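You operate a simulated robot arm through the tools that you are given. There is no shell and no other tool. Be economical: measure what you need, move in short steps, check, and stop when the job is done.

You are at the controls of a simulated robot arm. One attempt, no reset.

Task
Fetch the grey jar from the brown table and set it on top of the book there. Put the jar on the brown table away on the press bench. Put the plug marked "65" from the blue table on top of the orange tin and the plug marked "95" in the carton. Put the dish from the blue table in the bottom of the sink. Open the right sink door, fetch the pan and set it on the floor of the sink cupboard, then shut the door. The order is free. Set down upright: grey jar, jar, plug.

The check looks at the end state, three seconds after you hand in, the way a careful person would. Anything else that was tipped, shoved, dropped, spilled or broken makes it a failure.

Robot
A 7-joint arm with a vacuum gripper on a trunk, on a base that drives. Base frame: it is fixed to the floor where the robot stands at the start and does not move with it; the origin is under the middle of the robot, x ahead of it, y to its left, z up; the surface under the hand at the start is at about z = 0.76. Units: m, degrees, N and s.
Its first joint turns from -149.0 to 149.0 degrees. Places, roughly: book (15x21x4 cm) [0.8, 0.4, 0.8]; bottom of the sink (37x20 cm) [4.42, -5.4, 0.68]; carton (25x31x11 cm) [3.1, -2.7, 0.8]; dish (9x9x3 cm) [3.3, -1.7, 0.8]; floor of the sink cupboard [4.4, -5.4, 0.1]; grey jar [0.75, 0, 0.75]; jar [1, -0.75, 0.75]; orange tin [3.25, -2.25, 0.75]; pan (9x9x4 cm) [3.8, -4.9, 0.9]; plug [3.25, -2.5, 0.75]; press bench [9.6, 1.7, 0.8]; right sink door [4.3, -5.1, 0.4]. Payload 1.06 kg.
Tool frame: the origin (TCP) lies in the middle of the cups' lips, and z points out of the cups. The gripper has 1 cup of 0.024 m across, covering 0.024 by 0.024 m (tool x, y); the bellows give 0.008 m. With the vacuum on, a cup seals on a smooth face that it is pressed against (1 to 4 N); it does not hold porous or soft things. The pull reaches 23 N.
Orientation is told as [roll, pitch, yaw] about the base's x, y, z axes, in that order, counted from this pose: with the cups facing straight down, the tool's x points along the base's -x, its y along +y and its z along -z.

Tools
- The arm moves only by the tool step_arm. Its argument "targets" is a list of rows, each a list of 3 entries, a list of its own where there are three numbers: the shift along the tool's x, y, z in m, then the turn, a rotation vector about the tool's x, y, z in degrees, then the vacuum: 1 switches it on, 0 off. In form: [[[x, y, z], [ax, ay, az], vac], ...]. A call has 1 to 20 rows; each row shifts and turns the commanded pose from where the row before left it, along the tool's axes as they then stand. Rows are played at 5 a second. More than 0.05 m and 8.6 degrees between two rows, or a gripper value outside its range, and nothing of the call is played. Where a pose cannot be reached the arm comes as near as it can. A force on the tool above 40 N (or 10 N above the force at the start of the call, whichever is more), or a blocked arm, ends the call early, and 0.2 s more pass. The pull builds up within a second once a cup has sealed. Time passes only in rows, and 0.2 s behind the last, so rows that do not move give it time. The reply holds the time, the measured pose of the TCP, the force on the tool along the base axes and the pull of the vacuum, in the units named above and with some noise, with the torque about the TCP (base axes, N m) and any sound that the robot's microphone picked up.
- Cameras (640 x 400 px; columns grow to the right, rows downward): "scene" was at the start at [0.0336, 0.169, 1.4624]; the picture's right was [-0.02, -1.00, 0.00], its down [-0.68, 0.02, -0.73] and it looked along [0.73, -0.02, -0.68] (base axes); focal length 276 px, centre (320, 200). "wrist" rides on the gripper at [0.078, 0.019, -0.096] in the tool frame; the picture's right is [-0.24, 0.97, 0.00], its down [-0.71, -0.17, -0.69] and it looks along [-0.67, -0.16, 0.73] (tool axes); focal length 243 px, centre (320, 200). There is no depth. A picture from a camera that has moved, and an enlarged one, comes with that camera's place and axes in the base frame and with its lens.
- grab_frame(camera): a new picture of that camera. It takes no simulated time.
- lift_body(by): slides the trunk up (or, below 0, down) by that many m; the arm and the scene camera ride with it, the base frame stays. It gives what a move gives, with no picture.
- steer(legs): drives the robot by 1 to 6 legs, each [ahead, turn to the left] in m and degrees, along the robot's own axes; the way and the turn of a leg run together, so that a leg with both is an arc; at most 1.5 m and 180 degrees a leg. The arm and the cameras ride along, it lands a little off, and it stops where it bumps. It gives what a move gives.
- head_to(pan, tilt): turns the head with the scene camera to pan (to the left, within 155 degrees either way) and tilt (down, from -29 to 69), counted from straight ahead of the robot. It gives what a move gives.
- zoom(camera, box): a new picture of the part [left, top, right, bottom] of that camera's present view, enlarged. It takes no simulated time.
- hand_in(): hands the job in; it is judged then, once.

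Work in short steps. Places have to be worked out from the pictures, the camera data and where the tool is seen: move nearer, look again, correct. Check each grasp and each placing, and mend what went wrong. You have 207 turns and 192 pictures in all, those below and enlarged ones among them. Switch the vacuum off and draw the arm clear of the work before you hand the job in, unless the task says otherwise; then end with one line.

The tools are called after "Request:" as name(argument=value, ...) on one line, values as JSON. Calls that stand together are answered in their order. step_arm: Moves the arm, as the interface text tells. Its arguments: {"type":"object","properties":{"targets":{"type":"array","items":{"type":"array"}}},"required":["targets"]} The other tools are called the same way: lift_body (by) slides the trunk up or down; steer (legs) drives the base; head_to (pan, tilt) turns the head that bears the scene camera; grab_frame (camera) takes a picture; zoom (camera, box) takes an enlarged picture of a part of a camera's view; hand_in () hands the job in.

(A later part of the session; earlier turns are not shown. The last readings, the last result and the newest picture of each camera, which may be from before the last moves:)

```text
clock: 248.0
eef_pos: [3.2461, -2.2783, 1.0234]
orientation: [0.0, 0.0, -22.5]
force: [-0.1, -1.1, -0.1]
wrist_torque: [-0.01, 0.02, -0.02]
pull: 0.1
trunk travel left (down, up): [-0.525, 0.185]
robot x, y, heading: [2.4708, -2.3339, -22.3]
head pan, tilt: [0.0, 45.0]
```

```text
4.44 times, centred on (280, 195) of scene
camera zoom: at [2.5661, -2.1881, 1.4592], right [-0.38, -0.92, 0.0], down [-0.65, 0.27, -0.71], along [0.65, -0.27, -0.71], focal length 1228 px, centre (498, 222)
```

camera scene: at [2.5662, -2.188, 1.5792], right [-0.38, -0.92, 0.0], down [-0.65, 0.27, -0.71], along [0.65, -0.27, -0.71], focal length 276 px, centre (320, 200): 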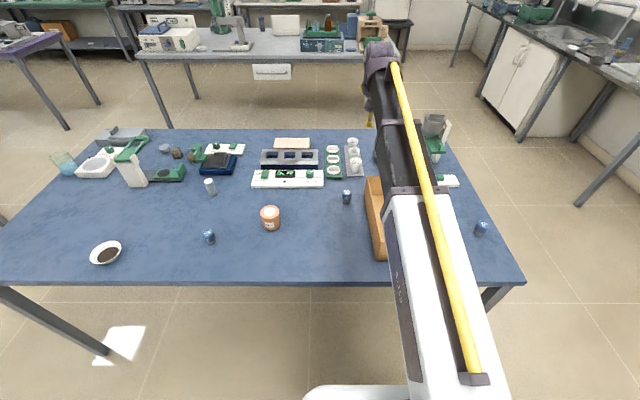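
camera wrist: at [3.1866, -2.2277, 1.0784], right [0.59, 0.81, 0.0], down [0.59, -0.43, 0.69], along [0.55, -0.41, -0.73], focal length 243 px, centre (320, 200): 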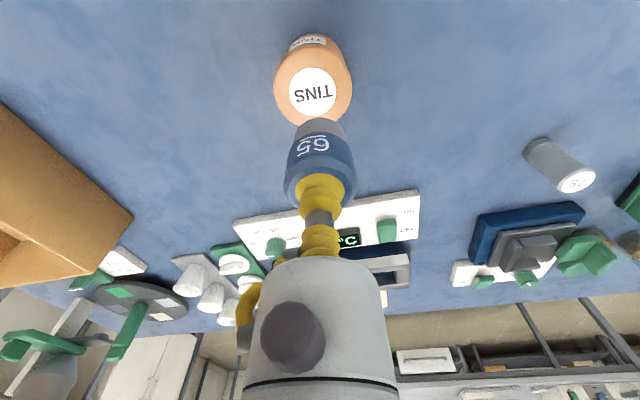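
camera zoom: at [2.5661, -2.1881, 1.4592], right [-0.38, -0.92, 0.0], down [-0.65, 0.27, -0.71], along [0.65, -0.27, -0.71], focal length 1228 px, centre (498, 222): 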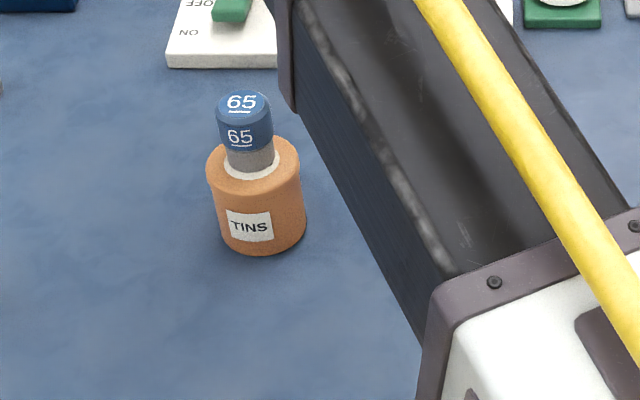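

Plug 65 stands on the tin. Now over to plug 95 near (2.91,-2.93), passing above the carton.

Request:
step_arm(targets=[[[0.0036, -0.043, 0], [0, 0, 0], 0], [[0.0036, -0.043, 0], [0, 0, 0], 0], [[0.0036, -0.043, 0], [0, 0, 0], 0], [[0.0036, -0.043, 0], [0, 0, 0], 0], [[0.0036, -0.043, 0], [0, 0, 0], 0], [[0.0036, -0.043, 0], [0, 0, 0], 0], [[0.0036, -0.043, 0], [0, 0, 0], 0], [[0.0036, -0.043, 0], [0, 0, 0], 0], [[0.0036, -0.043, 0], [0, 0, 0], 0], [[0.0036, -0.043, 0], [0, 0, 0], 0], [[0.0036, -0.043, 0], [0, 0, 0], 0], [[0.0036, -0.043, 0], [0, 0, 0], 0], [[0.0036, -0.043, 0], [0, 0, 0], 0], [[0.0036, -0.043, 0], [0, 0, 0], 0], [[0.0036, -0.043, 0], [0, 0, 0], 0], [[0.0036, -0.043, 0], [0, 0, 0], 0], [[0.0036, -0.043, 0], [0, 0, 0], 0]])

Request:
grab_frame(camera="wrist")

Request:
grab_frame(camera="scene")

```text
clock: 251.6
eef_pos: [2.9079, -2.9304, 1.0219]
orientation: [0.0, 0.0, -22.6]
force: [-0.2, -0.5, 0.2]
wrist_torque: [0.01, -0.01, 0.0]
pull: 0.0
trunk travel left (down, up): [-0.525, 0.185]
robot x, y, heading: [2.4741, -2.3321, -22.5]
head pan, tilt: [0.0, 45.0]
```

```text
123 pictures are left
camera wrist: at [2.8445, -2.8825, 1.1182], right [0.59, 0.81, 0.0], down [0.59, -0.43, 0.69], along [0.55, -0.4, -0.73], focal length 243 px, centre (320, 200)
```

wrist: 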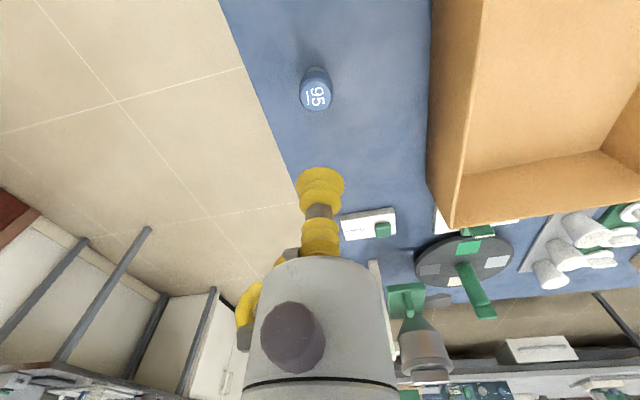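

```text
122 pictures are left
camera scene: at [2.5663, -2.1882, 1.4592], right [-0.38, -0.92, 0.0], down [-0.65, 0.27, -0.71], along [0.65, -0.27, -0.71], focal length 276 px, centre (320, 200)
```

scene: 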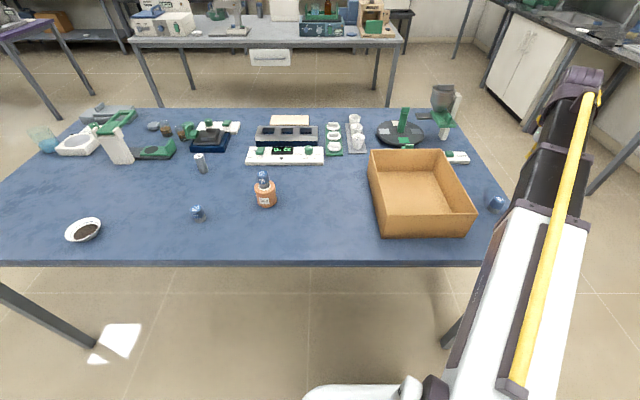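

Plug 95 top at (2.918,-2.942). Shift and lower to z≈0.866.

Request:
step_arm(targets=[[[-0.0125, -0.006, 0.035], [0, 0, 0], 0], [[0, 0, 0.04], [0, 0, 0], 0], [[0, 0, 0.04], [0, 0, 0], 0], [[0, 0, 0.04], [0, 0, 0], 0], [[0, 0, 0], [0, 0, 0], 0]])

Request:
zoom(camera="wrist", box=[220, 40, 420, 220])

```text
clock: 252.8
eef_pos: [2.9178, -2.9402, 0.8682]
orientation: [0.0, 0.0, -22.5]
force: [-0.2, 0.1, 0.2]
wrist_torque: [0.01, 0.0, 0.01]
pull: 0.1
trunk travel left (down, up): [-0.525, 0.185]
robot x, y, heading: [2.4732, -2.3298, -22.6]
head pan, tilt: [0.0, 45.0]
```

```text
2.22 times, centred on (320, 130) of wrist
camera zoom: at [2.8534, -2.8933, 0.9645], right [0.59, 0.81, 0.0], down [0.59, -0.43, 0.69], along [0.55, -0.4, -0.73], focal length 539 px, centre (320, 356)
```

zoom: 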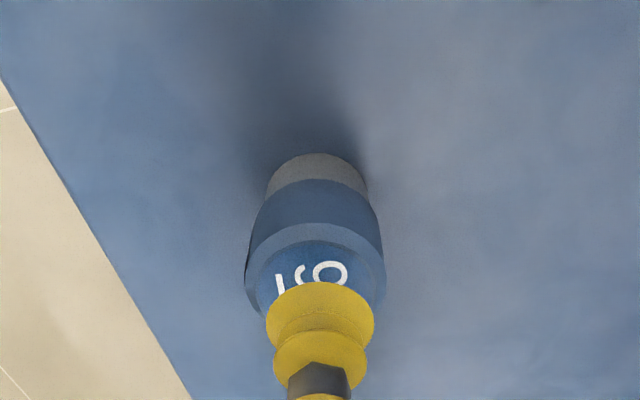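

Correct by ~9 mm forward and 3 mm right, and lower a bit more.

Request:
step_arm(targets=[[[-0.009, -0.0033, 0.006], [0, 0, 0], 0], [[0, 0, 0.01], [0, 0, 0], 1], [[0, 0, 0], [0, 0, 0], 1]])

Request:
zoom(camera="wrist", box=[240, 60, 400, 220])

Request:
zoom(camera="scene", box=[450, 160, 550, 240])

```text
clock: 253.6
eef_pos: [2.925, -2.9474, 0.8533]
orientation: [0.0, 0.0, -22.5]
force: [-0.5, -0.9, 0.3]
wrist_torque: [0.01, -0.01, 0.03]
pull: 23.0
trunk travel left (down, up): [-0.525, 0.185]
robot x, y, heading: [2.4694, -2.3303, -22.6]
head pan, tilt: [0.0, 45.0]
```

```text
2.50 times, centred on (320, 140) of wrist
camera zoom: at [2.8605, -2.8998, 0.9484], right [0.59, 0.81, 0.0], down [0.59, -0.43, 0.69], along [0.55, -0.4, -0.73], focal length 606 px, centre (320, 350)
```

zoom: 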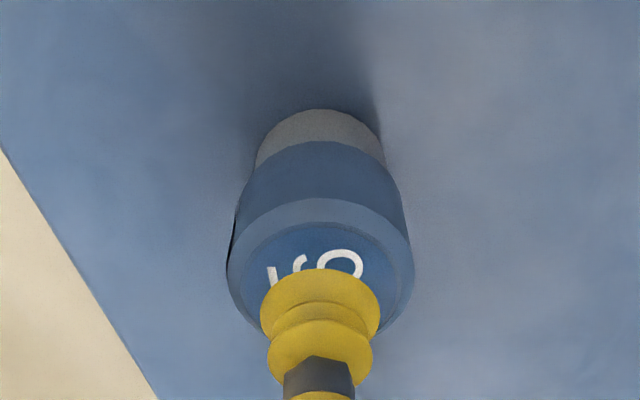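

```text
5.00 times, centred on (500, 200) of scene
camera zoom: at [2.5662, -2.1882, 1.4592], right [-0.38, -0.92, 0.0], down [-0.65, 0.27, -0.71], along [0.65, -0.27, -0.71], focal length 1381 px, centre (-580, 200)
```

zoom: 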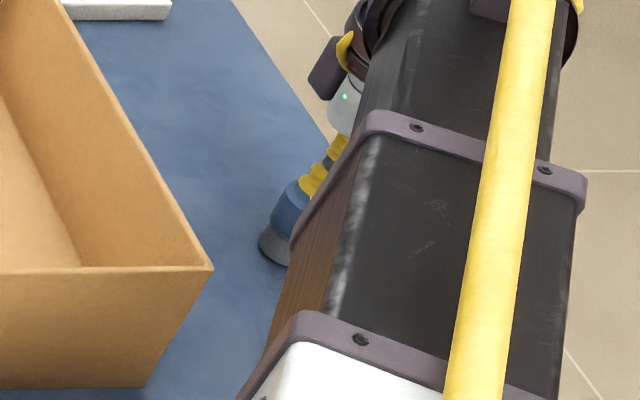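

Plug 95 is sealed. Lift and carry over the carton centre (~(3.05,-2.71)).

Request:
step_arm(targets=[[[0, 0, -0.005], [0, 0, 0], 1], [[0, 0, -0.015], [0, 0, 0], 1], [[0, 0, -0.04], [0, 0, 0], 1], [[0, 0, -0.04], [0, 0, 0], 1], [[0, 0, -0.045], [0, 0, 0], 1], [[0, 0, -0.03], [0, 0, 0], 1], [[-0.0036, 0.038, 0], [0, 0, 0], 1], [[-0.0036, 0.038, 0], [0, 0, 0], 1], [[-0.0036, 0.038, 0], [0, 0, 0], 1], [[-0.0036, 0.038, 0], [0, 0, 0], 1], [[-0.0036, 0.038, 0], [0, 0, 0], 1], [[-0.0036, 0.038, 0], [0, 0, 0], 1], [[-0.0036, 0.038, 0], [0, 0, 0], 1], [[0, 0, 0], [0, 0, 0], 1]])

Request:
grab_frame(camera="wrist")

Request:
grab_frame(camera="scene")

```text
clock: 256.6
eef_pos: [3.0495, -2.7119, 1.0274]
orientation: [-0.1, 0.0, -22.6]
force: [0.3, 0.4, -0.6]
wrist_torque: [-0.02, 0.01, -0.04]
pull: 22.7
trunk travel left (down, up): [-0.525, 0.185]
robot x, y, heading: [2.4709, -2.3358, -22.5]
head pan, tilt: [0.0, 45.0]
```

```text
118 pictures are left
camera wrist: at [2.9853, -2.6633, 1.1233], right [0.59, 0.81, 0.0], down [0.59, -0.43, 0.69], along [0.55, -0.4, -0.73], focal length 243 px, centre (320, 200)
```

wrist: 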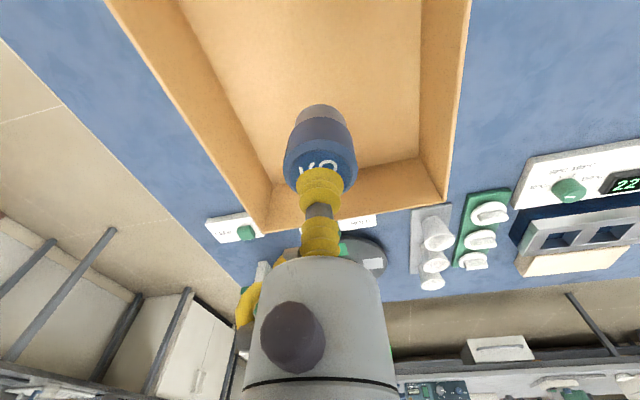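

```text
117 pictures are left
camera scene: at [2.5663, -2.1879, 1.4592], right [-0.38, -0.92, 0.0], down [-0.65, 0.27, -0.71], along [0.65, -0.27, -0.71], focal length 276 px, centre (320, 200)
```

scene: 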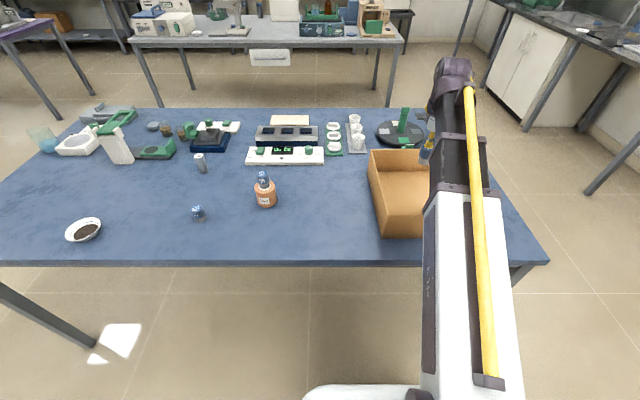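

Projection shows the plug above the carton floor's middle. Lower to just above the floor.

Request:
step_arm(targets=[[[0, 0, 0.04], [0, 0, 0], 1], [[0, 0, 0.04], [0, 0, 0], 1], [[0, 0, 0.03], [0, 0, 0], 1], [[0, 0, 0.03], [0, 0, 0], 1], [[0, 0, 0.015], [0, 0, 0], 1], [[0, 0, 0], [0, 0, 0], 1]])

Request:
grab_frame(camera="wrist")

```text
clock: 258.0
eef_pos: [3.0508, -2.7123, 0.8723]
orientation: [0.0, 0.1, -22.4]
force: [-0.1, 0.1, -0.3]
wrist_torque: [0.01, -0.05, -0.05]
pull: 22.8
trunk travel left (down, up): [-0.525, 0.185]
robot x, y, heading: [2.4759, -2.3304, -22.6]
head pan, tilt: [0.0, 45.0]
```

```text
116 pictures are left
camera wrist: at [2.9859, -2.6639, 0.9676], right [0.59, 0.81, 0.0], down [0.59, -0.43, 0.69], along [0.55, -0.4, -0.73], focal length 243 px, centre (320, 200)
```

wrist: 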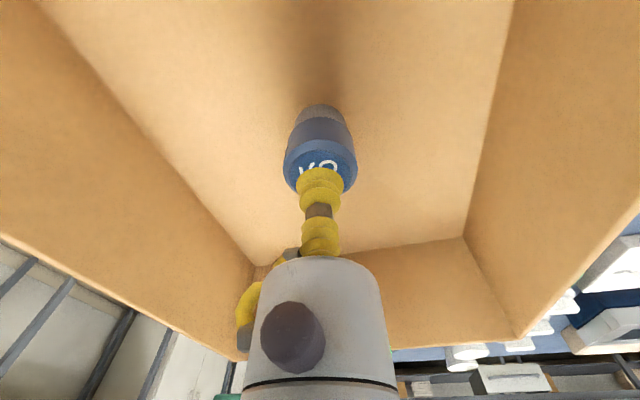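

Request:
step_arm(targets=[[[0, 0, 0.004], [0, 0, 0], 1], [[0, 0, 0.004], [0, 0, 0], 1], [[0, 0, 0.003], [0, 0, 0], 1], [[0, 0, 0], [0, 0, 0], 1]])

```text
clock: 259.0
eef_pos: [3.0501, -2.7115, 0.8603]
orientation: [0.0, 0.0, -22.5]
force: [-0.1, -0.7, -1.2]
wrist_torque: [-0.01, 0.01, -0.01]
pull: 23.0
trunk travel left (down, up): [-0.525, 0.185]
robot x, y, heading: [2.472, -2.3329, -22.4]
head pan, tilt: [0.0, 45.0]
```

Not yet touching; continue with a few mm.

Request:
step_arm(targets=[[[0, 0, 0.003], [0, 0, 0], 1], [[0, 0, 0.002], [0, 0, 0], 1], [[0, 0, 0], [0, 0, 0], 1]])

```text
clock: 259.8
eef_pos: [3.0511, -2.7094, 0.8566]
orientation: [0.0, 0.1, -22.4]
force: [-1.3, -0.7, -0.7]
wrist_torque: [0.02, 0.01, -0.01]
pull: 23.1
trunk travel left (down, up): [-0.525, 0.185]
robot x, y, heading: [2.4697, -2.3299, -22.7]
head pan, tilt: [0.0, 45.0]
```

Request:
step_arm(targets=[[[0, 0, 0.002], [0, 0, 0], 1], [[0, 0, 0.002], [0, 0, 0], 1], [[0, 0, 0], [0, 0, 0], 1]])

```text
clock: 260.6
eef_pos: [3.0501, -2.7113, 0.8523]
orientation: [-0.1, -0.1, -22.5]
force: [3.3, -1.2, 15.9]
wrist_torque: [0.02, 0.01, -0.01]
pull: 23.1
trunk travel left (down, up): [-0.525, 0.185]
robot x, y, heading: [2.4713, -2.3289, -22.7]
head pan, tilt: [0.0, 45.0]
```

Touching the carton floor. Ease, release, and lift out.

Request:
step_arm(targets=[[[0, 0, -0.002], [0, 0, 0], 1], [[0, 0, 0], [0, 0, 0], 0], [[0, 0, 0], [0, 0, 0], 0], [[0, 0, 0], [0, 0, 0], 0], [[0, 0, 0], [0, 0, 0], 0], [[0, 0, -0.003], [0, 0, 0], 0], [[0, 0, -0.01], [0, 0, 0], 0], [[0, 0, -0.03], [0, 0, 0], 0], [[0, 0, -0.03], [0, 0, 0], 0], [[0, 0, -0.04], [0, 0, 0], 0], [[0, 0, -0.04], [0, 0, 0], 0], [[0, 0, -0.03], [0, 0, 0], 0]])

Request:
grab_frame(camera="wrist")

Request:
zoom(camera="scene", box=[50, 200, 230, 260])

```text
clock: 263.2
eef_pos: [3.0504, -2.7098, 1.0393]
orientation: [0.0, 0.0, -22.5]
force: [0.2, 0.4, 0.9]
wrist_torque: [0.02, 0.03, 0.01]
pull: 0.0
trunk travel left (down, up): [-0.525, 0.185]
robot x, y, heading: [2.4713, -2.3314, -22.5]
head pan, tilt: [0.0, 45.0]
```

```text
115 pictures are left
camera wrist: at [2.9858, -2.663, 1.1339], right [0.59, 0.81, 0.0], down [0.59, -0.43, 0.69], along [0.55, -0.4, -0.73], focal length 243 px, centre (320, 200)
```

wrist: 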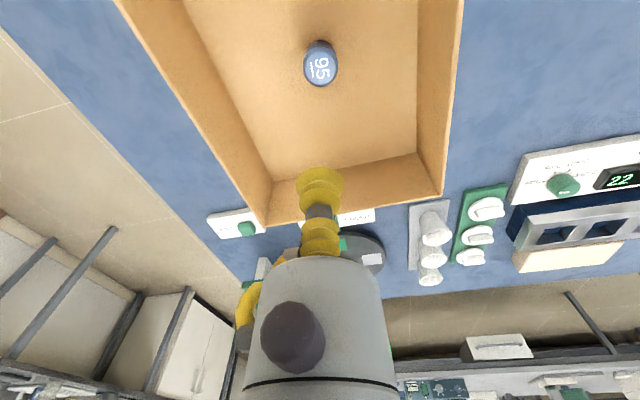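

```text
3.56 times, centred on (140, 230) of scene
camera zoom: at [2.5662, -2.1882, 1.4592], right [-0.38, -0.92, 0.0], down [-0.65, 0.27, -0.71], along [0.65, -0.27, -0.71], focal length 982 px, centre (960, 93)
```

zoom: 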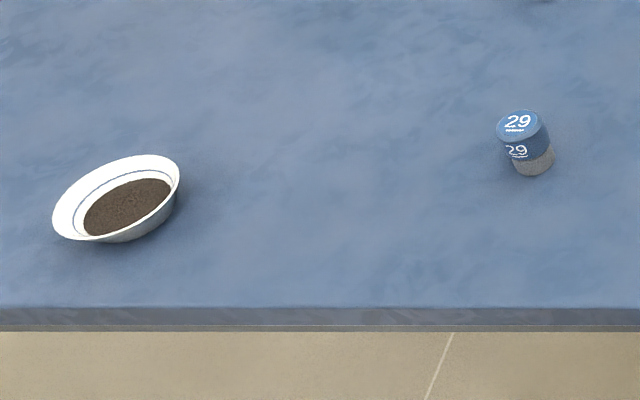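

Plug 95 stands in the carton. Next the dish: I'll drive left along the table to face it.

Request:
steer(legs=[[0, 98.5], [0.856, 0], [0, -96]])

Request:
head_to(pan=0, tilt=52)

Request:
grab_frame(camera="scene")

Request:
grab_frame(camera="wrist")

```text
clock: 276.0
eef_pos: [3.2729, -1.84, 1.038]
orientation: [0.0, 0.0, -19.5]
force: [0.7, -0.9, 0.3]
wrist_torque: [0.02, -0.03, -0.05]
pull: 0.0
trunk travel left (down, up): [-0.525, 0.185]
robot x, y, heading: [2.6742, -1.4902, -19.6]
head pan, tilt: [0.0, 45.0]
```

```text
clock: 276.7
eef_pos: [3.2722, -1.8395, 1.0378]
orientation: [0.1, 0.0, -19.5]
force: [0.1, 0.2, 0.9]
wrist_torque: [0.01, 0.01, 0.0]
pull: 0.0
trunk travel left (down, up): [-0.525, 0.185]
robot x, y, heading: [2.673, -1.4966, -19.6]
head pan, tilt: [0.0, 52.0]
```

```text
113 pictures are left
camera scene: at [2.7562, -1.3414, 1.4497], right [-0.33, -0.94, 0.0], down [-0.74, 0.26, -0.62], along [0.58, -0.21, -0.79], focal length 276 px, centre (320, 200)
```

scene: 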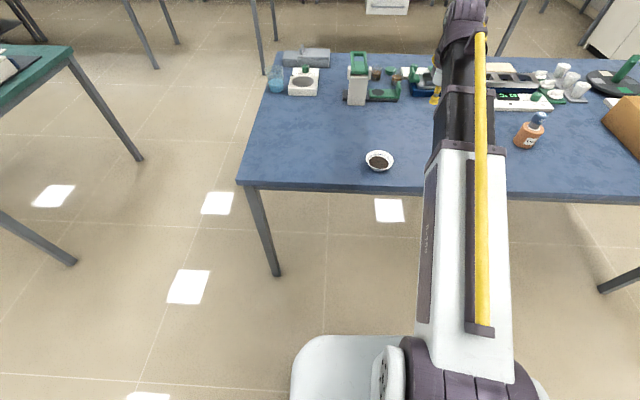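

```text
112 pictures are left
camera wrist: at [3.2062, -1.7955, 1.1335], right [0.55, 0.84, 0.0], down [0.61, -0.4, 0.69], along [0.57, -0.37, -0.73], focal length 243 px, centre (320, 200)
```

wrist: 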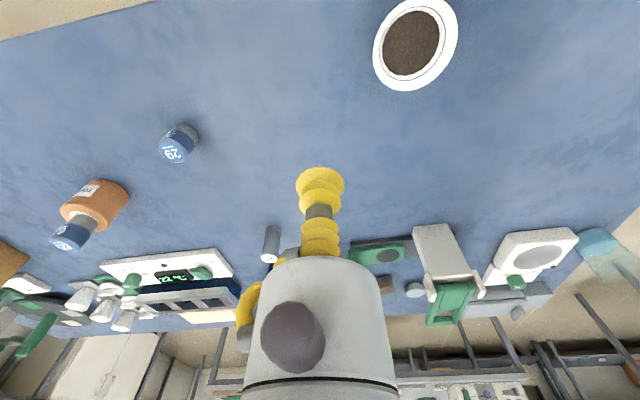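

Move over the dish (≈(3.32,-1.736)) at z≈0.95 and take a close look.

Request:
step_arm(targets=[[[0.0, 0.04, 0.01], [0, 0, 0], 0], [[0.0, 0.04, 0.01], [0, 0, 0], 0], [[0.01, 0.01, 0.02], [0, 0, 0], 0], [[0, 0, 0], [0, 0, 0], 0]])

Request:
zoom(camera="wrist", box=[200, 0, 440, 180])

Request:
zoom(camera="scene", box=[340, 130, 420, 190])

```text
clock: 277.7
eef_pos: [3.2932, -1.7522, 1.0002]
orientation: [-0.1, 0.1, -19.5]
force: [-0.3, 0.0, 0.2]
wrist_torque: [-0.01, 0.03, -0.05]
pull: 0.0
trunk travel left (down, up): [-0.525, 0.185]
robot x, y, heading: [2.6724, -1.4931, -19.4]
head pan, tilt: [0.0, 52.0]
```

```text
2.22 times, centred on (320, 90) of wrist
camera zoom: at [3.2264, -1.7079, 1.0944], right [0.55, 0.84, 0.0], down [0.61, -0.4, 0.69], along [0.57, -0.37, -0.73], focal length 539 px, centre (320, 444)
```

zoom: 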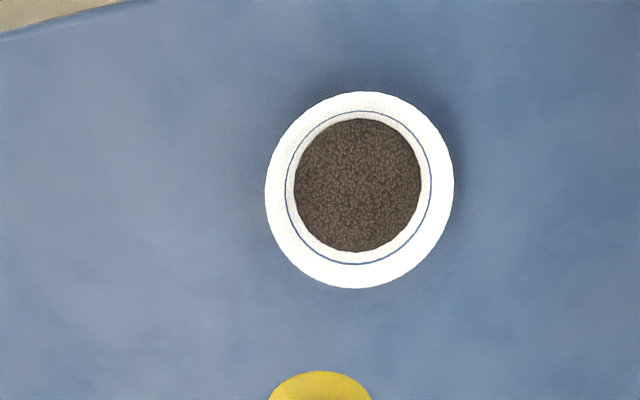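

```text
6.67 times, centred on (380, 160) of scene
camera zoom: at [2.7562, -1.3413, 1.4497], right [-0.33, -0.94, 0.0], down [-0.74, 0.26, -0.62], along [0.58, -0.21, -0.79], focal length 1842 px, centre (-80, 467)
```

zoom: 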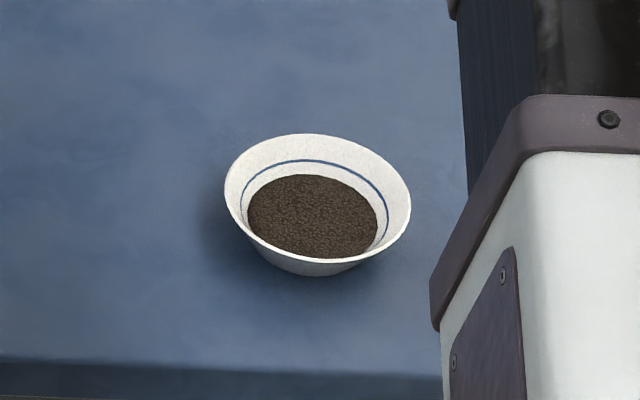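

The dish is a flared bowl holding dark granules. I'll first try a light top-down seal at its centre (3.312,-1.740), approaching to z≈0.85 to check.

Request:
step_arm(targets=[[[-0.014, 0.0176, 0.03], [0, 0, 0], 0], [[0, 0, 0.04], [0, 0, 0], 0], [[0, 0, 0.04], [0, 0, 0], 0], [[0, 0, 0.03], [0, 0, 0], 0], [[0, 0, 0], [0, 0, 0], 0]])

Request:
grab_frame(camera="wrist")

Request:
zoom(camera="scene", box=[330, 110, 430, 190])

```text
clock: 278.9
eef_pos: [3.313, -1.7381, 0.8577]
orientation: [-0.1, 0.0, -19.4]
force: [-1.0, -1.2, 0.0]
wrist_torque: [0.02, -0.03, 0.0]
pull: 0.1
trunk travel left (down, up): [-0.525, 0.185]
robot x, y, heading: [2.6769, -1.493, -19.3]
head pan, tilt: [0.0, 52.0]
```

```text
109 pictures are left
camera wrist: at [3.246, -1.6949, 0.9538], right [0.55, 0.84, 0.0], down [0.61, -0.4, 0.69], along [0.57, -0.37, -0.73], focal length 243 px, centre (320, 200)
```

wrist: 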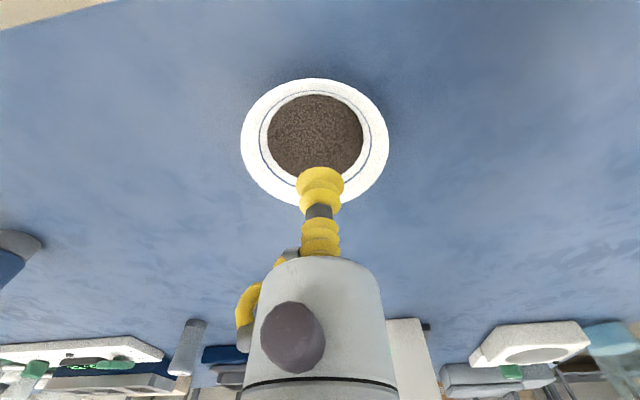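

```text
5.00 times, centred on (380, 150) of scene
camera zoom: at [2.7563, -1.3414, 1.4497], right [-0.33, -0.94, 0.0], down [-0.74, 0.26, -0.62], along [0.58, -0.21, -0.79], focal length 1381 px, centre (20, 450)
```

zoom: 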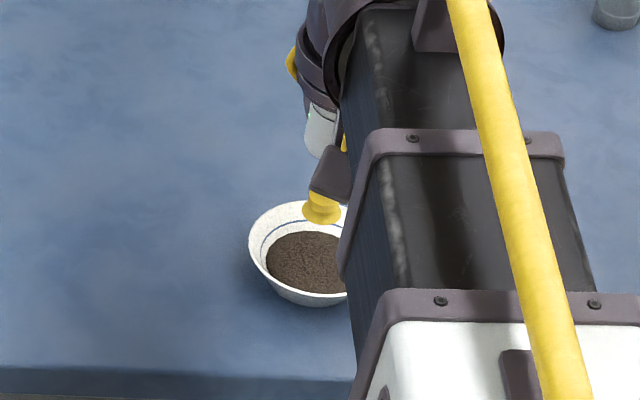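

Well centred. Lower gently with the vacuum on.

Request:
step_arm(targets=[[[0, -0.004, 0.02], [0, 0, 0], 1], [[0, 0, 0.015], [0, 0, 0], 1], [[0, 0, 0.006], [0, 0, 0], 1], [[0, 0, 0.003], [0, 0, 0], 1], [[0, 0, 0], [0, 0, 0], 1]])

```text
clock: 280.1
eef_pos: [3.3107, -1.7437, 0.8137]
orientation: [0.0, 0.0, -19.5]
force: [-0.1, 0.6, -0.3]
wrist_torque: [-0.01, -0.02, 0.01]
pull: 0.0
trunk travel left (down, up): [-0.525, 0.185]
robot x, y, heading: [2.6763, -1.497, -19.5]
head pan, tilt: [0.0, 52.0]
```

Request:
step_arm(targets=[[[0, 0, 0.003], [0, 0, 0], 1], [[0, 0, 0.003], [0, 0, 0], 1], [[0, 0, 0], [0, 0, 0], 1]])

Request:
step_arm(targets=[[[0, 0, 0.002], [0, 0, 0], 1], [[0, 0, 0], [0, 0, 0], 1]])

```text
clock: 280.9
eef_pos: [3.3112, -1.7428, 0.8065]
orientation: [0.1, 0.0, -19.5]
force: [0.7, 0.4, 0.6]
wrist_torque: [0.01, 0.02, 0.01]
pull: 22.9
trunk travel left (down, up): [-0.525, 0.185]
robot x, y, heading: [2.6752, -1.4917, -19.4]
head pan, tilt: [0.0, 52.0]
```

```text
clock: 281.5
eef_pos: [3.3117, -1.7435, 0.8048]
orientation: [0.0, -0.1, -19.5]
force: [0.6, -0.3, -0.9]
wrist_torque: [0.02, 0.02, 0.02]
pull: 22.7
trunk travel left (down, up): [-0.525, 0.185]
robot x, y, heading: [2.6743, -1.4871, -19.5]
head pan, tilt: [0.0, 52.0]
```

It sealed on the dish. Lift slowly and check.

Request:
step_arm(targets=[[[0, 0, -0.003], [0, 0, 0], 1], [[0, 0, -0.005], [0, 0, 0], 1], [[0, 0, -0.01], [0, 0, 0], 1], [[0, 0, -0.02], [0, 0, 0], 1], [[0, 0, -0.02], [0, 0, 0], 1], [[0, 0, 0], [0, 0, 0], 1]])

Request:
grab_frame(camera="wrist")

Request:
zoom(camera="scene", box=[330, 100, 430, 180])

```text
clock: 282.9
eef_pos: [3.3109, -1.7416, 0.8641]
orientation: [0.1, 0.0, -19.5]
force: [0.7, -0.3, 0.1]
wrist_torque: [0.01, 0.0, -0.01]
pull: 23.2
trunk travel left (down, up): [-0.525, 0.185]
robot x, y, heading: [2.6753, -1.4931, -19.3]
head pan, tilt: [0.0, 52.0]
```

```text
107 pictures are left
camera wrist: at [3.2445, -1.6988, 0.9593], right [0.55, 0.84, 0.0], down [0.61, -0.4, 0.69], along [0.57, -0.37, -0.73], focal length 243 px, centre (320, 200)
```

wrist: 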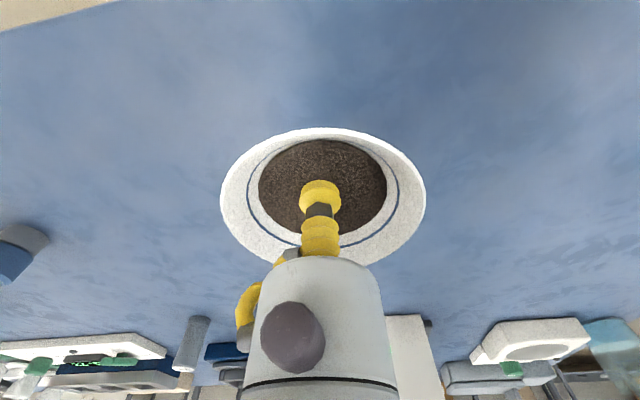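

```text
5.00 times, centred on (380, 140) of scene
camera zoom: at [2.7561, -1.3413, 1.4497], right [-0.33, -0.94, 0.0], down [-0.74, 0.26, -0.62], along [0.58, -0.21, -0.79], focal length 1381 px, centre (20, 500)
```

zoom: 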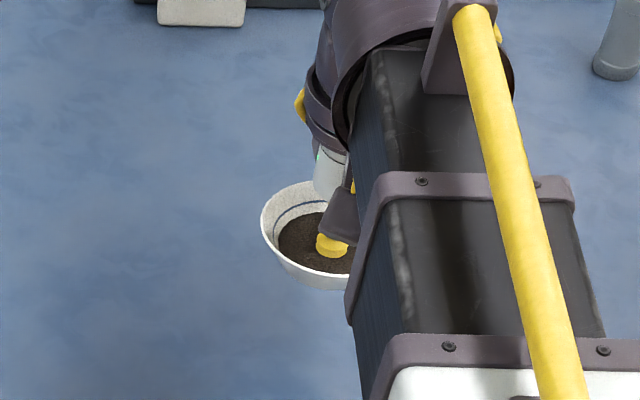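

Dish held level. Raise it, then drive toward the sink side around the blue table.

Request:
step_arm(targets=[[[0, 0, -0.03], [0, 0, 0], 1], [[0, 0, -0.04], [0, 0, 0], 1], [[0, 0, -0.04], [0, 0, 0], 1], [[0, 0, -0.03], [0, 0, 0], 1], [[0, 0, 0], [0, 0, 0], 1]])

Request:
lift_body(by=0.08)

Request:
steer(legs=[[-0.35, 0], [0, -80], [1.3, 0]])

Request:
head_to(pan=30, tilt=25)

Request:
grab_frame(camera="scene")

```text
clock: 284.1
eef_pos: [3.3109, -1.7436, 1.0052]
orientation: [0.0, 0.0, -19.6]
force: [0.2, -0.2, -1.1]
wrist_torque: [-0.03, 0.02, 0.03]
pull: 22.9
trunk travel left (down, up): [-0.525, 0.185]
robot x, y, heading: [2.6729, -1.4909, -19.2]
head pan, tilt: [0.0, 52.0]
```

```text
clock: 285.3
eef_pos: [3.3113, -1.7427, 1.0841]
orientation: [0.0, 0.0, -19.5]
force: [0.0, -0.7, -1.7]
wrist_torque: [0.0, 0.03, 0.04]
pull: 22.9
trunk travel left (down, up): [-0.605, 0.105]
robot x, y, heading: [2.6742, -1.4945, -19.3]
head pan, tilt: [0.0, 52.0]
```

```text
clock: 297.1
eef_pos: [1.9768, -3.3146, 1.0839]
orientation: [0.0, 0.0, -100.1]
force: [-0.2, 0.1, -0.7]
wrist_torque: [-0.01, 0.02, 0.01]
pull: 22.7
trunk travel left (down, up): [-0.605, 0.105]
robot x, y, heading: [2.1173, -2.645, -100.0]
head pan, tilt: [0.0, 52.0]
```

```text
clock: 298.1
eef_pos: [1.9766, -3.3148, 1.084]
orientation: [0.0, 0.0, -100.0]
force: [-0.1, 0.6, 0.7]
wrist_torque: [-0.03, -0.01, 0.0]
pull: 22.9
trunk travel left (down, up): [-0.605, 0.105]
robot x, y, heading: [2.1188, -2.6478, -100.1]
head pan, tilt: [30.0, 25.0]
```

```text
105 pictures are left
camera scene: at [2.322, -2.7185, 1.5697], right [-0.94, -0.34, 0.0], down [-0.14, 0.4, -0.91], along [0.31, -0.85, -0.42], focal length 276 px, centre (320, 200)
```

scene: 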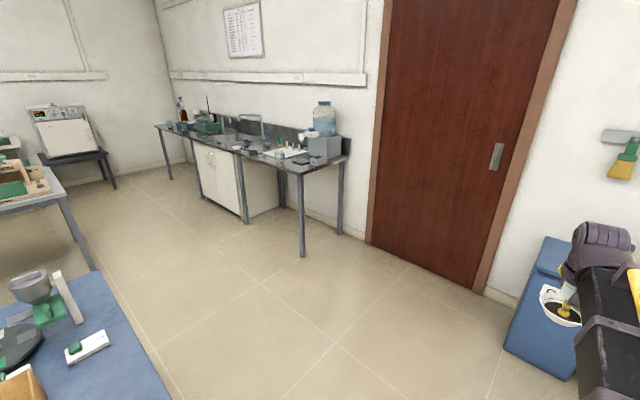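

The sink counter runs along heading ≈-23° with an aisle ≈1.4 m. I'll drive along it, abreast of the sink, and turn to face it.

Request:
steer(legs=[[0, 21], [0.9, 0], [0, 56.4], [1.5, 0], [1.1, 0]])

Request:
head_to(pan=-75, tilt=35)

Request:
grab_frame(camera="scene")

```text
clock: 318.8
eef_pos: [5.3523, -4.7376, 1.0847]
orientation: [0.0, 0.0, -21.1]
force: [0.1, 0.1, -1.7]
wrist_torque: [0.01, 0.01, 0.03]
pull: 22.9
trunk travel left (down, up): [-0.605, 0.105]
robot x, y, heading: [4.7223, -4.4713, -21.3]
head pan, tilt: [30.0, 25.0]
```

```text
clock: 320.6
eef_pos: [5.3523, -4.7366, 1.0848]
orientation: [0.0, 0.0, -21.1]
force: [-0.6, 0.1, -0.9]
wrist_torque: [-0.02, 0.01, -0.01]
pull: 22.8
trunk travel left (down, up): [-0.605, 0.105]
robot x, y, heading: [4.7224, -4.4689, -21.2]
head pan, tilt: [-75.0, 35.0]
```

```text
104 pictures are left
camera scene: at [4.7301, -4.3804, 1.5541], right [-0.99, 0.11, 0.0], down [0.06, 0.57, -0.82], along [-0.09, -0.81, -0.57], focal length 276 px, centre (320, 200)
```

scene: 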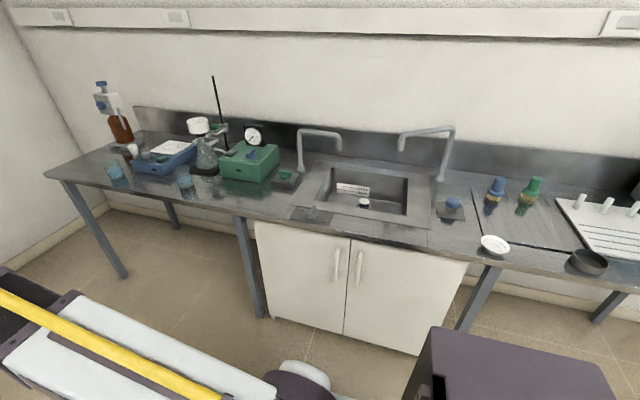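

Sink, two faucets, white bowl, and the dark pan at ≈(3.86,-4.86) are visible. Zoom on the sink.

Request:
zoom(camera="scene", box=[280, 110, 480, 240])

Request:
zoom(camera="scene", box=[440, 170, 640, 300])

```text
3.08 times, centred on (380, 175) of scene
camera zoom: at [4.7301, -4.3804, 1.5541], right [-0.99, 0.11, 0.0], down [0.06, 0.57, -0.82], along [-0.09, -0.81, -0.57], focal length 850 px, centre (135, 277)
```

zoom: 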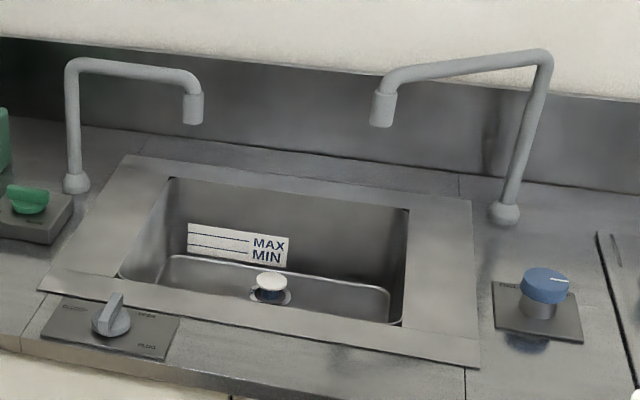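

```text
3.08 times, centred on (540, 235) of scene
camera zoom: at [4.7301, -4.3804, 1.5541], right [-0.99, 0.11, 0.0], down [0.06, 0.57, -0.82], along [-0.09, -0.81, -0.57], focal length 850 px, centre (-357, 92)
```

zoom: 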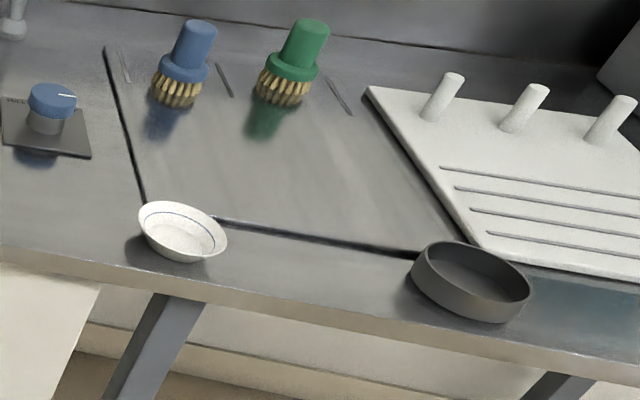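

The dish will go on the basin floor in front of the drain stopper, between the faucet spouts. I'll turn to face the sink and move in slightly.

Request:
steer(legs=[[0, -91.5], [0.15, 0]])

Request:
head_to(pan=0, tilt=45)

Request:
grab_frame(camera="scene")

Request:
grab_frame(camera="wrist")

```text
clock: 325.9
eef_pos: [4.3812, -5.228, 1.0843]
orientation: [0.0, 0.0, -112.7]
force: [-0.1, -1.3, -1.1]
wrist_torque: [0.0, 0.01, -0.03]
pull: 23.3
trunk travel left (down, up): [-0.605, 0.105]
robot x, y, heading: [4.6649, -4.6052, -112.6]
head pan, tilt: [-75.0, 35.0]
```

```text
clock: 327.3
eef_pos: [4.3807, -5.2285, 1.0846]
orientation: [0.0, 0.0, -112.7]
force: [0.3, -0.3, -0.7]
wrist_torque: [-0.01, -0.01, 0.01]
pull: 23.2
trunk travel left (down, up): [-0.605, 0.105]
robot x, y, heading: [4.6651, -4.6052, -112.6]
head pan, tilt: [0.0, 45.0]
```

```text
101 pictures are left
camera scene: at [4.8046, -4.706, 1.5392], right [-0.92, 0.39, 0.0], down [0.27, 0.65, -0.71], along [-0.27, -0.65, -0.71], focal length 276 px, centre (320, 200)
```

scene: 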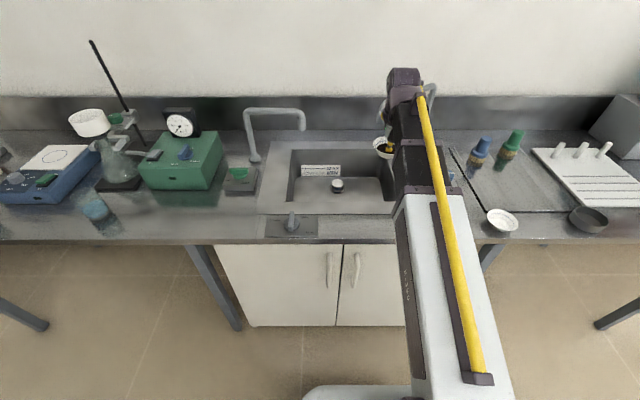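

```text
100 pictures are left
camera wrist: at [4.4293, -5.1633, 1.1797], right [0.81, -0.59, 0.0], down [-0.43, -0.59, 0.69], along [-0.41, -0.55, -0.73], focal length 243 px, centre (320, 200)
```

wrist: 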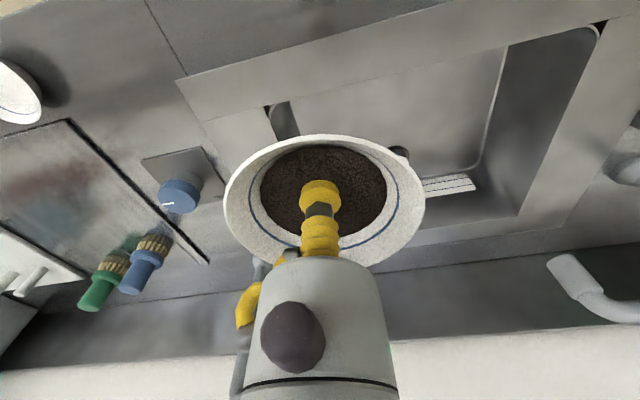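

Move the dish to above (4.423,-5.352), midway between spouts and ahead of the stopper.

Request:
step_arm(targets=[[[0, 0.0216, 0], [0, 0, 0], 1], [[0, 0.0216, 0], [0, 0, 0], 1], [[-0.02, 0.0216, 0], [0, 0, 0], 1], [[-0.026, 0.0216, 0], [0, 0, 0], 1], [[-0.026, 0, 0], [0, 0, 0], 1], [[-0.026, 0, 0], [0, 0, 0], 1], [[0, 0, 0], [0, 0, 0], 1]])

Request:
grab_frame(camera="wrist")

Request:
grab_frame(camera="scene")

```text
clock: 328.9
eef_pos: [4.4221, -5.3517, 1.0839]
orientation: [0.1, 0.0, -112.7]
force: [-0.3, 0.1, -1.3]
wrist_torque: [0.04, 0.0, 0.03]
pull: 23.0
trunk travel left (down, up): [-0.605, 0.105]
robot x, y, heading: [4.6703, -4.6119, -112.7]
head pan, tilt: [0.0, 45.0]
```

```text
99 pictures are left
camera wrist: at [4.4715, -5.2873, 1.1793], right [0.81, -0.59, 0.0], down [-0.43, -0.59, 0.69], along [-0.41, -0.55, -0.73], focal length 243 px, centre (320, 200)
```

wrist: 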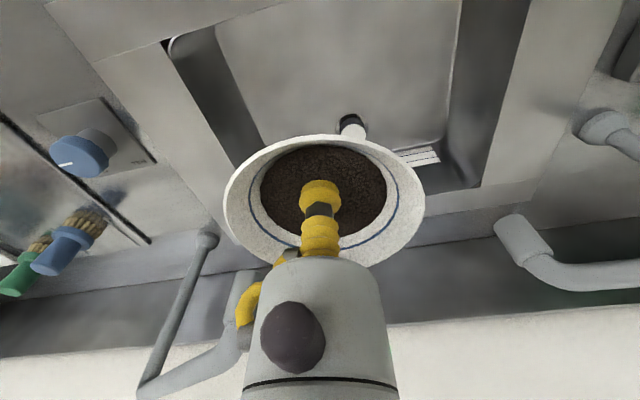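

```text
98 pictures are left
camera scene: at [4.8046, -4.7062, 1.5392], right [-0.92, 0.39, 0.0], down [0.27, 0.65, -0.71], along [-0.27, -0.65, -0.71], focal length 276 px, centre (320, 200)
```

scene: 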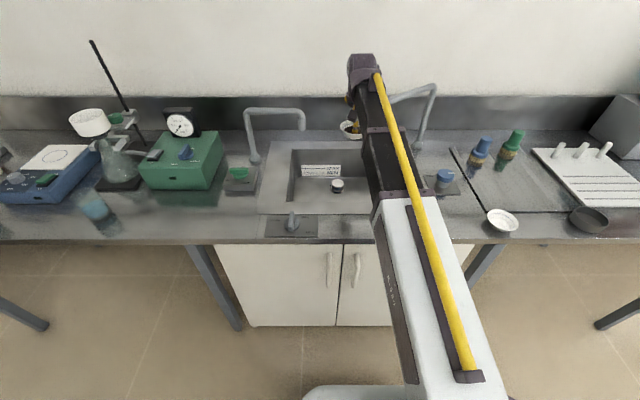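

Lower half-way by arm and check clearances to faucets and counter edge.

Request:
step_arm(targets=[[[0, 0, 0.04], [0, 0, 0], 1], [[0, 0, 0.04], [0, 0, 0], 1], [[0, 0, 0.04], [0, 0, 0], 1], [[0, 0, 0.04], [0, 0, 0], 1], [[0, 0, 0.02], [0, 0, 0], 1], [[0, 0, 0], [0, 0, 0], 1]])

Request:
head_to(pan=0, tilt=35)

Request:
grab_frame(camera="scene")

Request:
grab_frame(camera="wrist")

```text
clock: 330.3
eef_pos: [4.4239, -5.3522, 0.904]
orientation: [0.0, 0.1, -112.7]
force: [-0.4, 0.2, -0.8]
wrist_torque: [0.01, 0.01, 0.03]
pull: 22.9
trunk travel left (down, up): [-0.605, 0.105]
robot x, y, heading: [4.6638, -4.6061, -113.0]
head pan, tilt: [0.0, 45.0]
```

```text
clock: 331.0
eef_pos: [4.4229, -5.3532, 0.9039]
orientation: [0.0, 0.1, -112.7]
force: [-0.1, 0.2, -1.3]
wrist_torque: [-0.02, -0.03, -0.03]
pull: 22.6
trunk travel left (down, up): [-0.605, 0.105]
robot x, y, heading: [4.6665, -4.6042, -112.8]
head pan, tilt: [0.0, 35.0]
```

```text
97 pictures are left
camera scene: at [4.802, -4.7123, 1.554], right [-0.92, 0.39, 0.0], down [0.22, 0.53, -0.82], along [-0.32, -0.76, -0.57], focal length 276 px, centre (320, 200)
```

scene: 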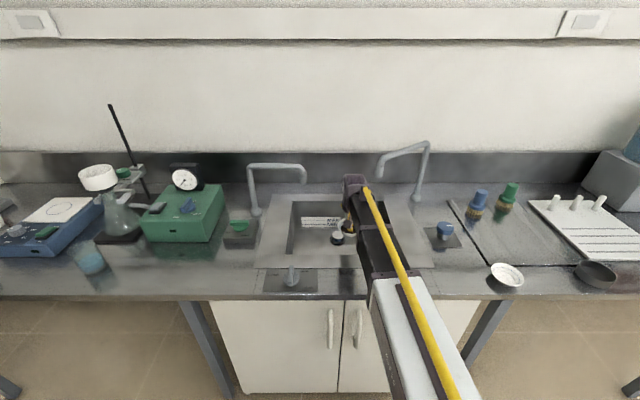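

```text
96 pictures are left
camera wrist: at [4.472, -5.2872, 0.9992], right [0.81, -0.59, 0.0], down [-0.43, -0.59, 0.69], along [-0.41, -0.55, -0.73], focal length 243 px, centre (320, 200)
```

wrist: 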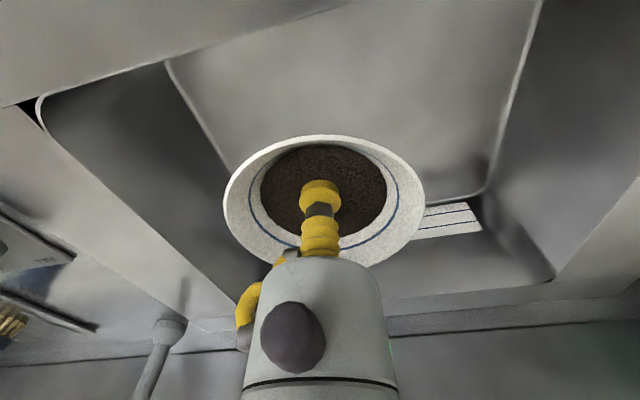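

The forearm is nearly horizontal, so at full depth it would foul the counter edge. I'll come back up and retract, then look down to see how much closer the base may stand (a shorter reach gives a steeper forearm).

Request:
step_arm(targets=[[[0, 0, -0.04], [0, 0, 0], 1], [[0, 0, -0.04], [0, 0, 0], 1], [[0, 0, -0.04], [0, 0, 0], 1], [[0, 0, -0.04], [0, 0, 0], 1], [[0.03, 0, 0], [0, 0, 0], 1], [[0.03, 0, 0], [0, 0, 0], 1], [[0.03, 0, 0], [0, 0, 0], 1], [[0.03, 0, 0], [0, 0, 0], 1], [[0.02, 0, 0], [0, 0, 0], 1], [[0, 0, 0], [0, 0, 0], 1]])

Request:
head_to(pan=0, tilt=69)

Request:
grab_frame(camera="scene")

```text
clock: 333.2
eef_pos: [4.4757, -5.2239, 1.0644]
orientation: [0.1, 0.0, -112.7]
force: [-0.2, -0.1, -1.2]
wrist_torque: [-0.02, 0.0, 0.02]
pull: 22.8
trunk travel left (down, up): [-0.605, 0.105]
robot x, y, heading: [4.6677, -4.61, -112.8]
head pan, tilt: [0.0, 35.0]
```

```text
clock: 334.2
eef_pos: [4.4767, -5.2226, 1.0648]
orientation: [0.1, 0.0, -112.7]
force: [0.2, -0.6, -0.6]
wrist_torque: [0.02, 0.02, 0.0]
pull: 22.8
trunk travel left (down, up): [-0.605, 0.105]
robot x, y, heading: [4.6689, -4.606, -112.9]
head pan, tilt: [0.0, 68.8]
```

```text
95 pictures are left
camera scene: at [4.8144, -4.6827, 1.5104], right [-0.92, 0.39, 0.0], down [0.36, 0.86, -0.36], along [-0.14, -0.33, -0.93], focal length 276 px, centre (320, 200)
```

scene: 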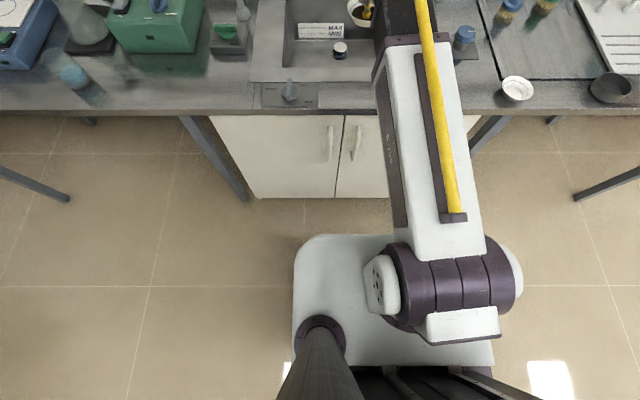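

Base front has ≈0.27 m to the cabinet. I'll advance 0.13 m (which puts the dish over the basin again) and raise the trunk fully for a steeper forearm.

Request:
lift_body(by=0.105)

Request:
steer(legs=[[0.13, 0]])

Request:
step_arm(targets=[[[0, 0, 0.03], [0, 0, 0], 1], [[0, 0, 0.04], [0, 0, 0], 1], [[0, 0, 0.04], [0, 0, 0], 1], [[0, 0, 0.04], [0, 0, 0], 1], [[0, 0, 0.04], [0, 0, 0], 1], [[0, 0, 0.03], [0, 0, 0], 1], [[0, 0, 0.03], [0, 0, 0], 1], [[0, 0, 0.02], [0, 0, 0], 1], [[0, 0, 0], [0, 0, 0], 1]])

Request:
head_to(pan=0, tilt=40)

Request:
grab_frame(camera="scene")

Request:
grab_frame(camera="wrist")

```text
clock: 335.6
eef_pos: [4.4763, -5.2242, 1.1687]
orientation: [0.0, 0.0, -112.7]
force: [0.1, -0.2, -0.9]
wrist_torque: [0.01, 0.0, 0.0]
pull: 23.0
trunk travel left (down, up): [-0.71, 0.0]
robot x, y, heading: [4.6689, -4.6086, -113.1]
head pan, tilt: [0.0, 68.8]
```

```text
clock: 336.9
eef_pos: [4.4262, -5.3434, 1.1689]
orientation: [-0.1, 0.0, -112.6]
force: [0.0, 1.0, -0.9]
wrist_torque: [0.01, -0.01, 0.0]
pull: 23.2
trunk travel left (down, up): [-0.71, 0.0]
robot x, y, heading: [4.6152, -4.727, -112.7]
head pan, tilt: [0.0, 68.8]
```

```text
clock: 338.9
eef_pos: [4.4268, -5.3433, 0.8996]
orientation: [0.1, 0.0, -112.7]
force: [-0.8, 0.4, -1.8]
wrist_torque: [-0.03, 0.02, -0.01]
pull: 22.9
trunk travel left (down, up): [-0.71, 0.0]
robot x, y, heading: [4.6181, -4.7304, -112.9]
head pan, tilt: [0.0, 68.8]
```

```text
clock: 339.8
eef_pos: [4.4262, -5.3431, 0.8993]
orientation: [0.0, -0.1, -112.7]
force: [-1.0, -0.3, -0.5]
wrist_torque: [0.0, -0.02, 0.0]
pull: 22.4
trunk travel left (down, up): [-0.71, 0.0]
robot x, y, heading: [4.6165, -4.7279, -112.8]
head pan, tilt: [0.0, 40.0]
```

```text
94 pictures are left
camera scene: at [4.7529, -4.8295, 1.6514], right [-0.92, 0.39, 0.0], down [0.25, 0.59, -0.77], along [-0.3, -0.71, -0.64], focal length 276 px, centre (320, 200)
```

scene: 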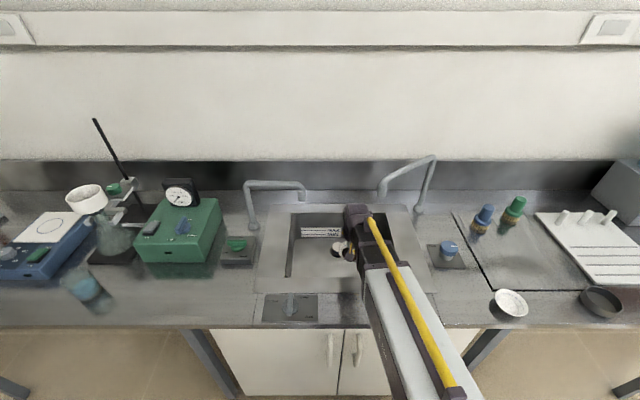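

```text
93 pictures are left
camera wrist: at [4.4746, -5.278, 0.9937], right [0.81, -0.59, 0.0], down [-0.43, -0.59, 0.69], along [-0.41, -0.55, -0.73], focal length 243 px, centre (320, 200)
```

wrist: 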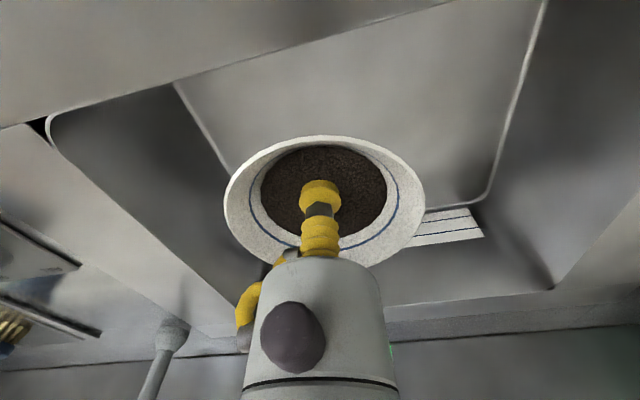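

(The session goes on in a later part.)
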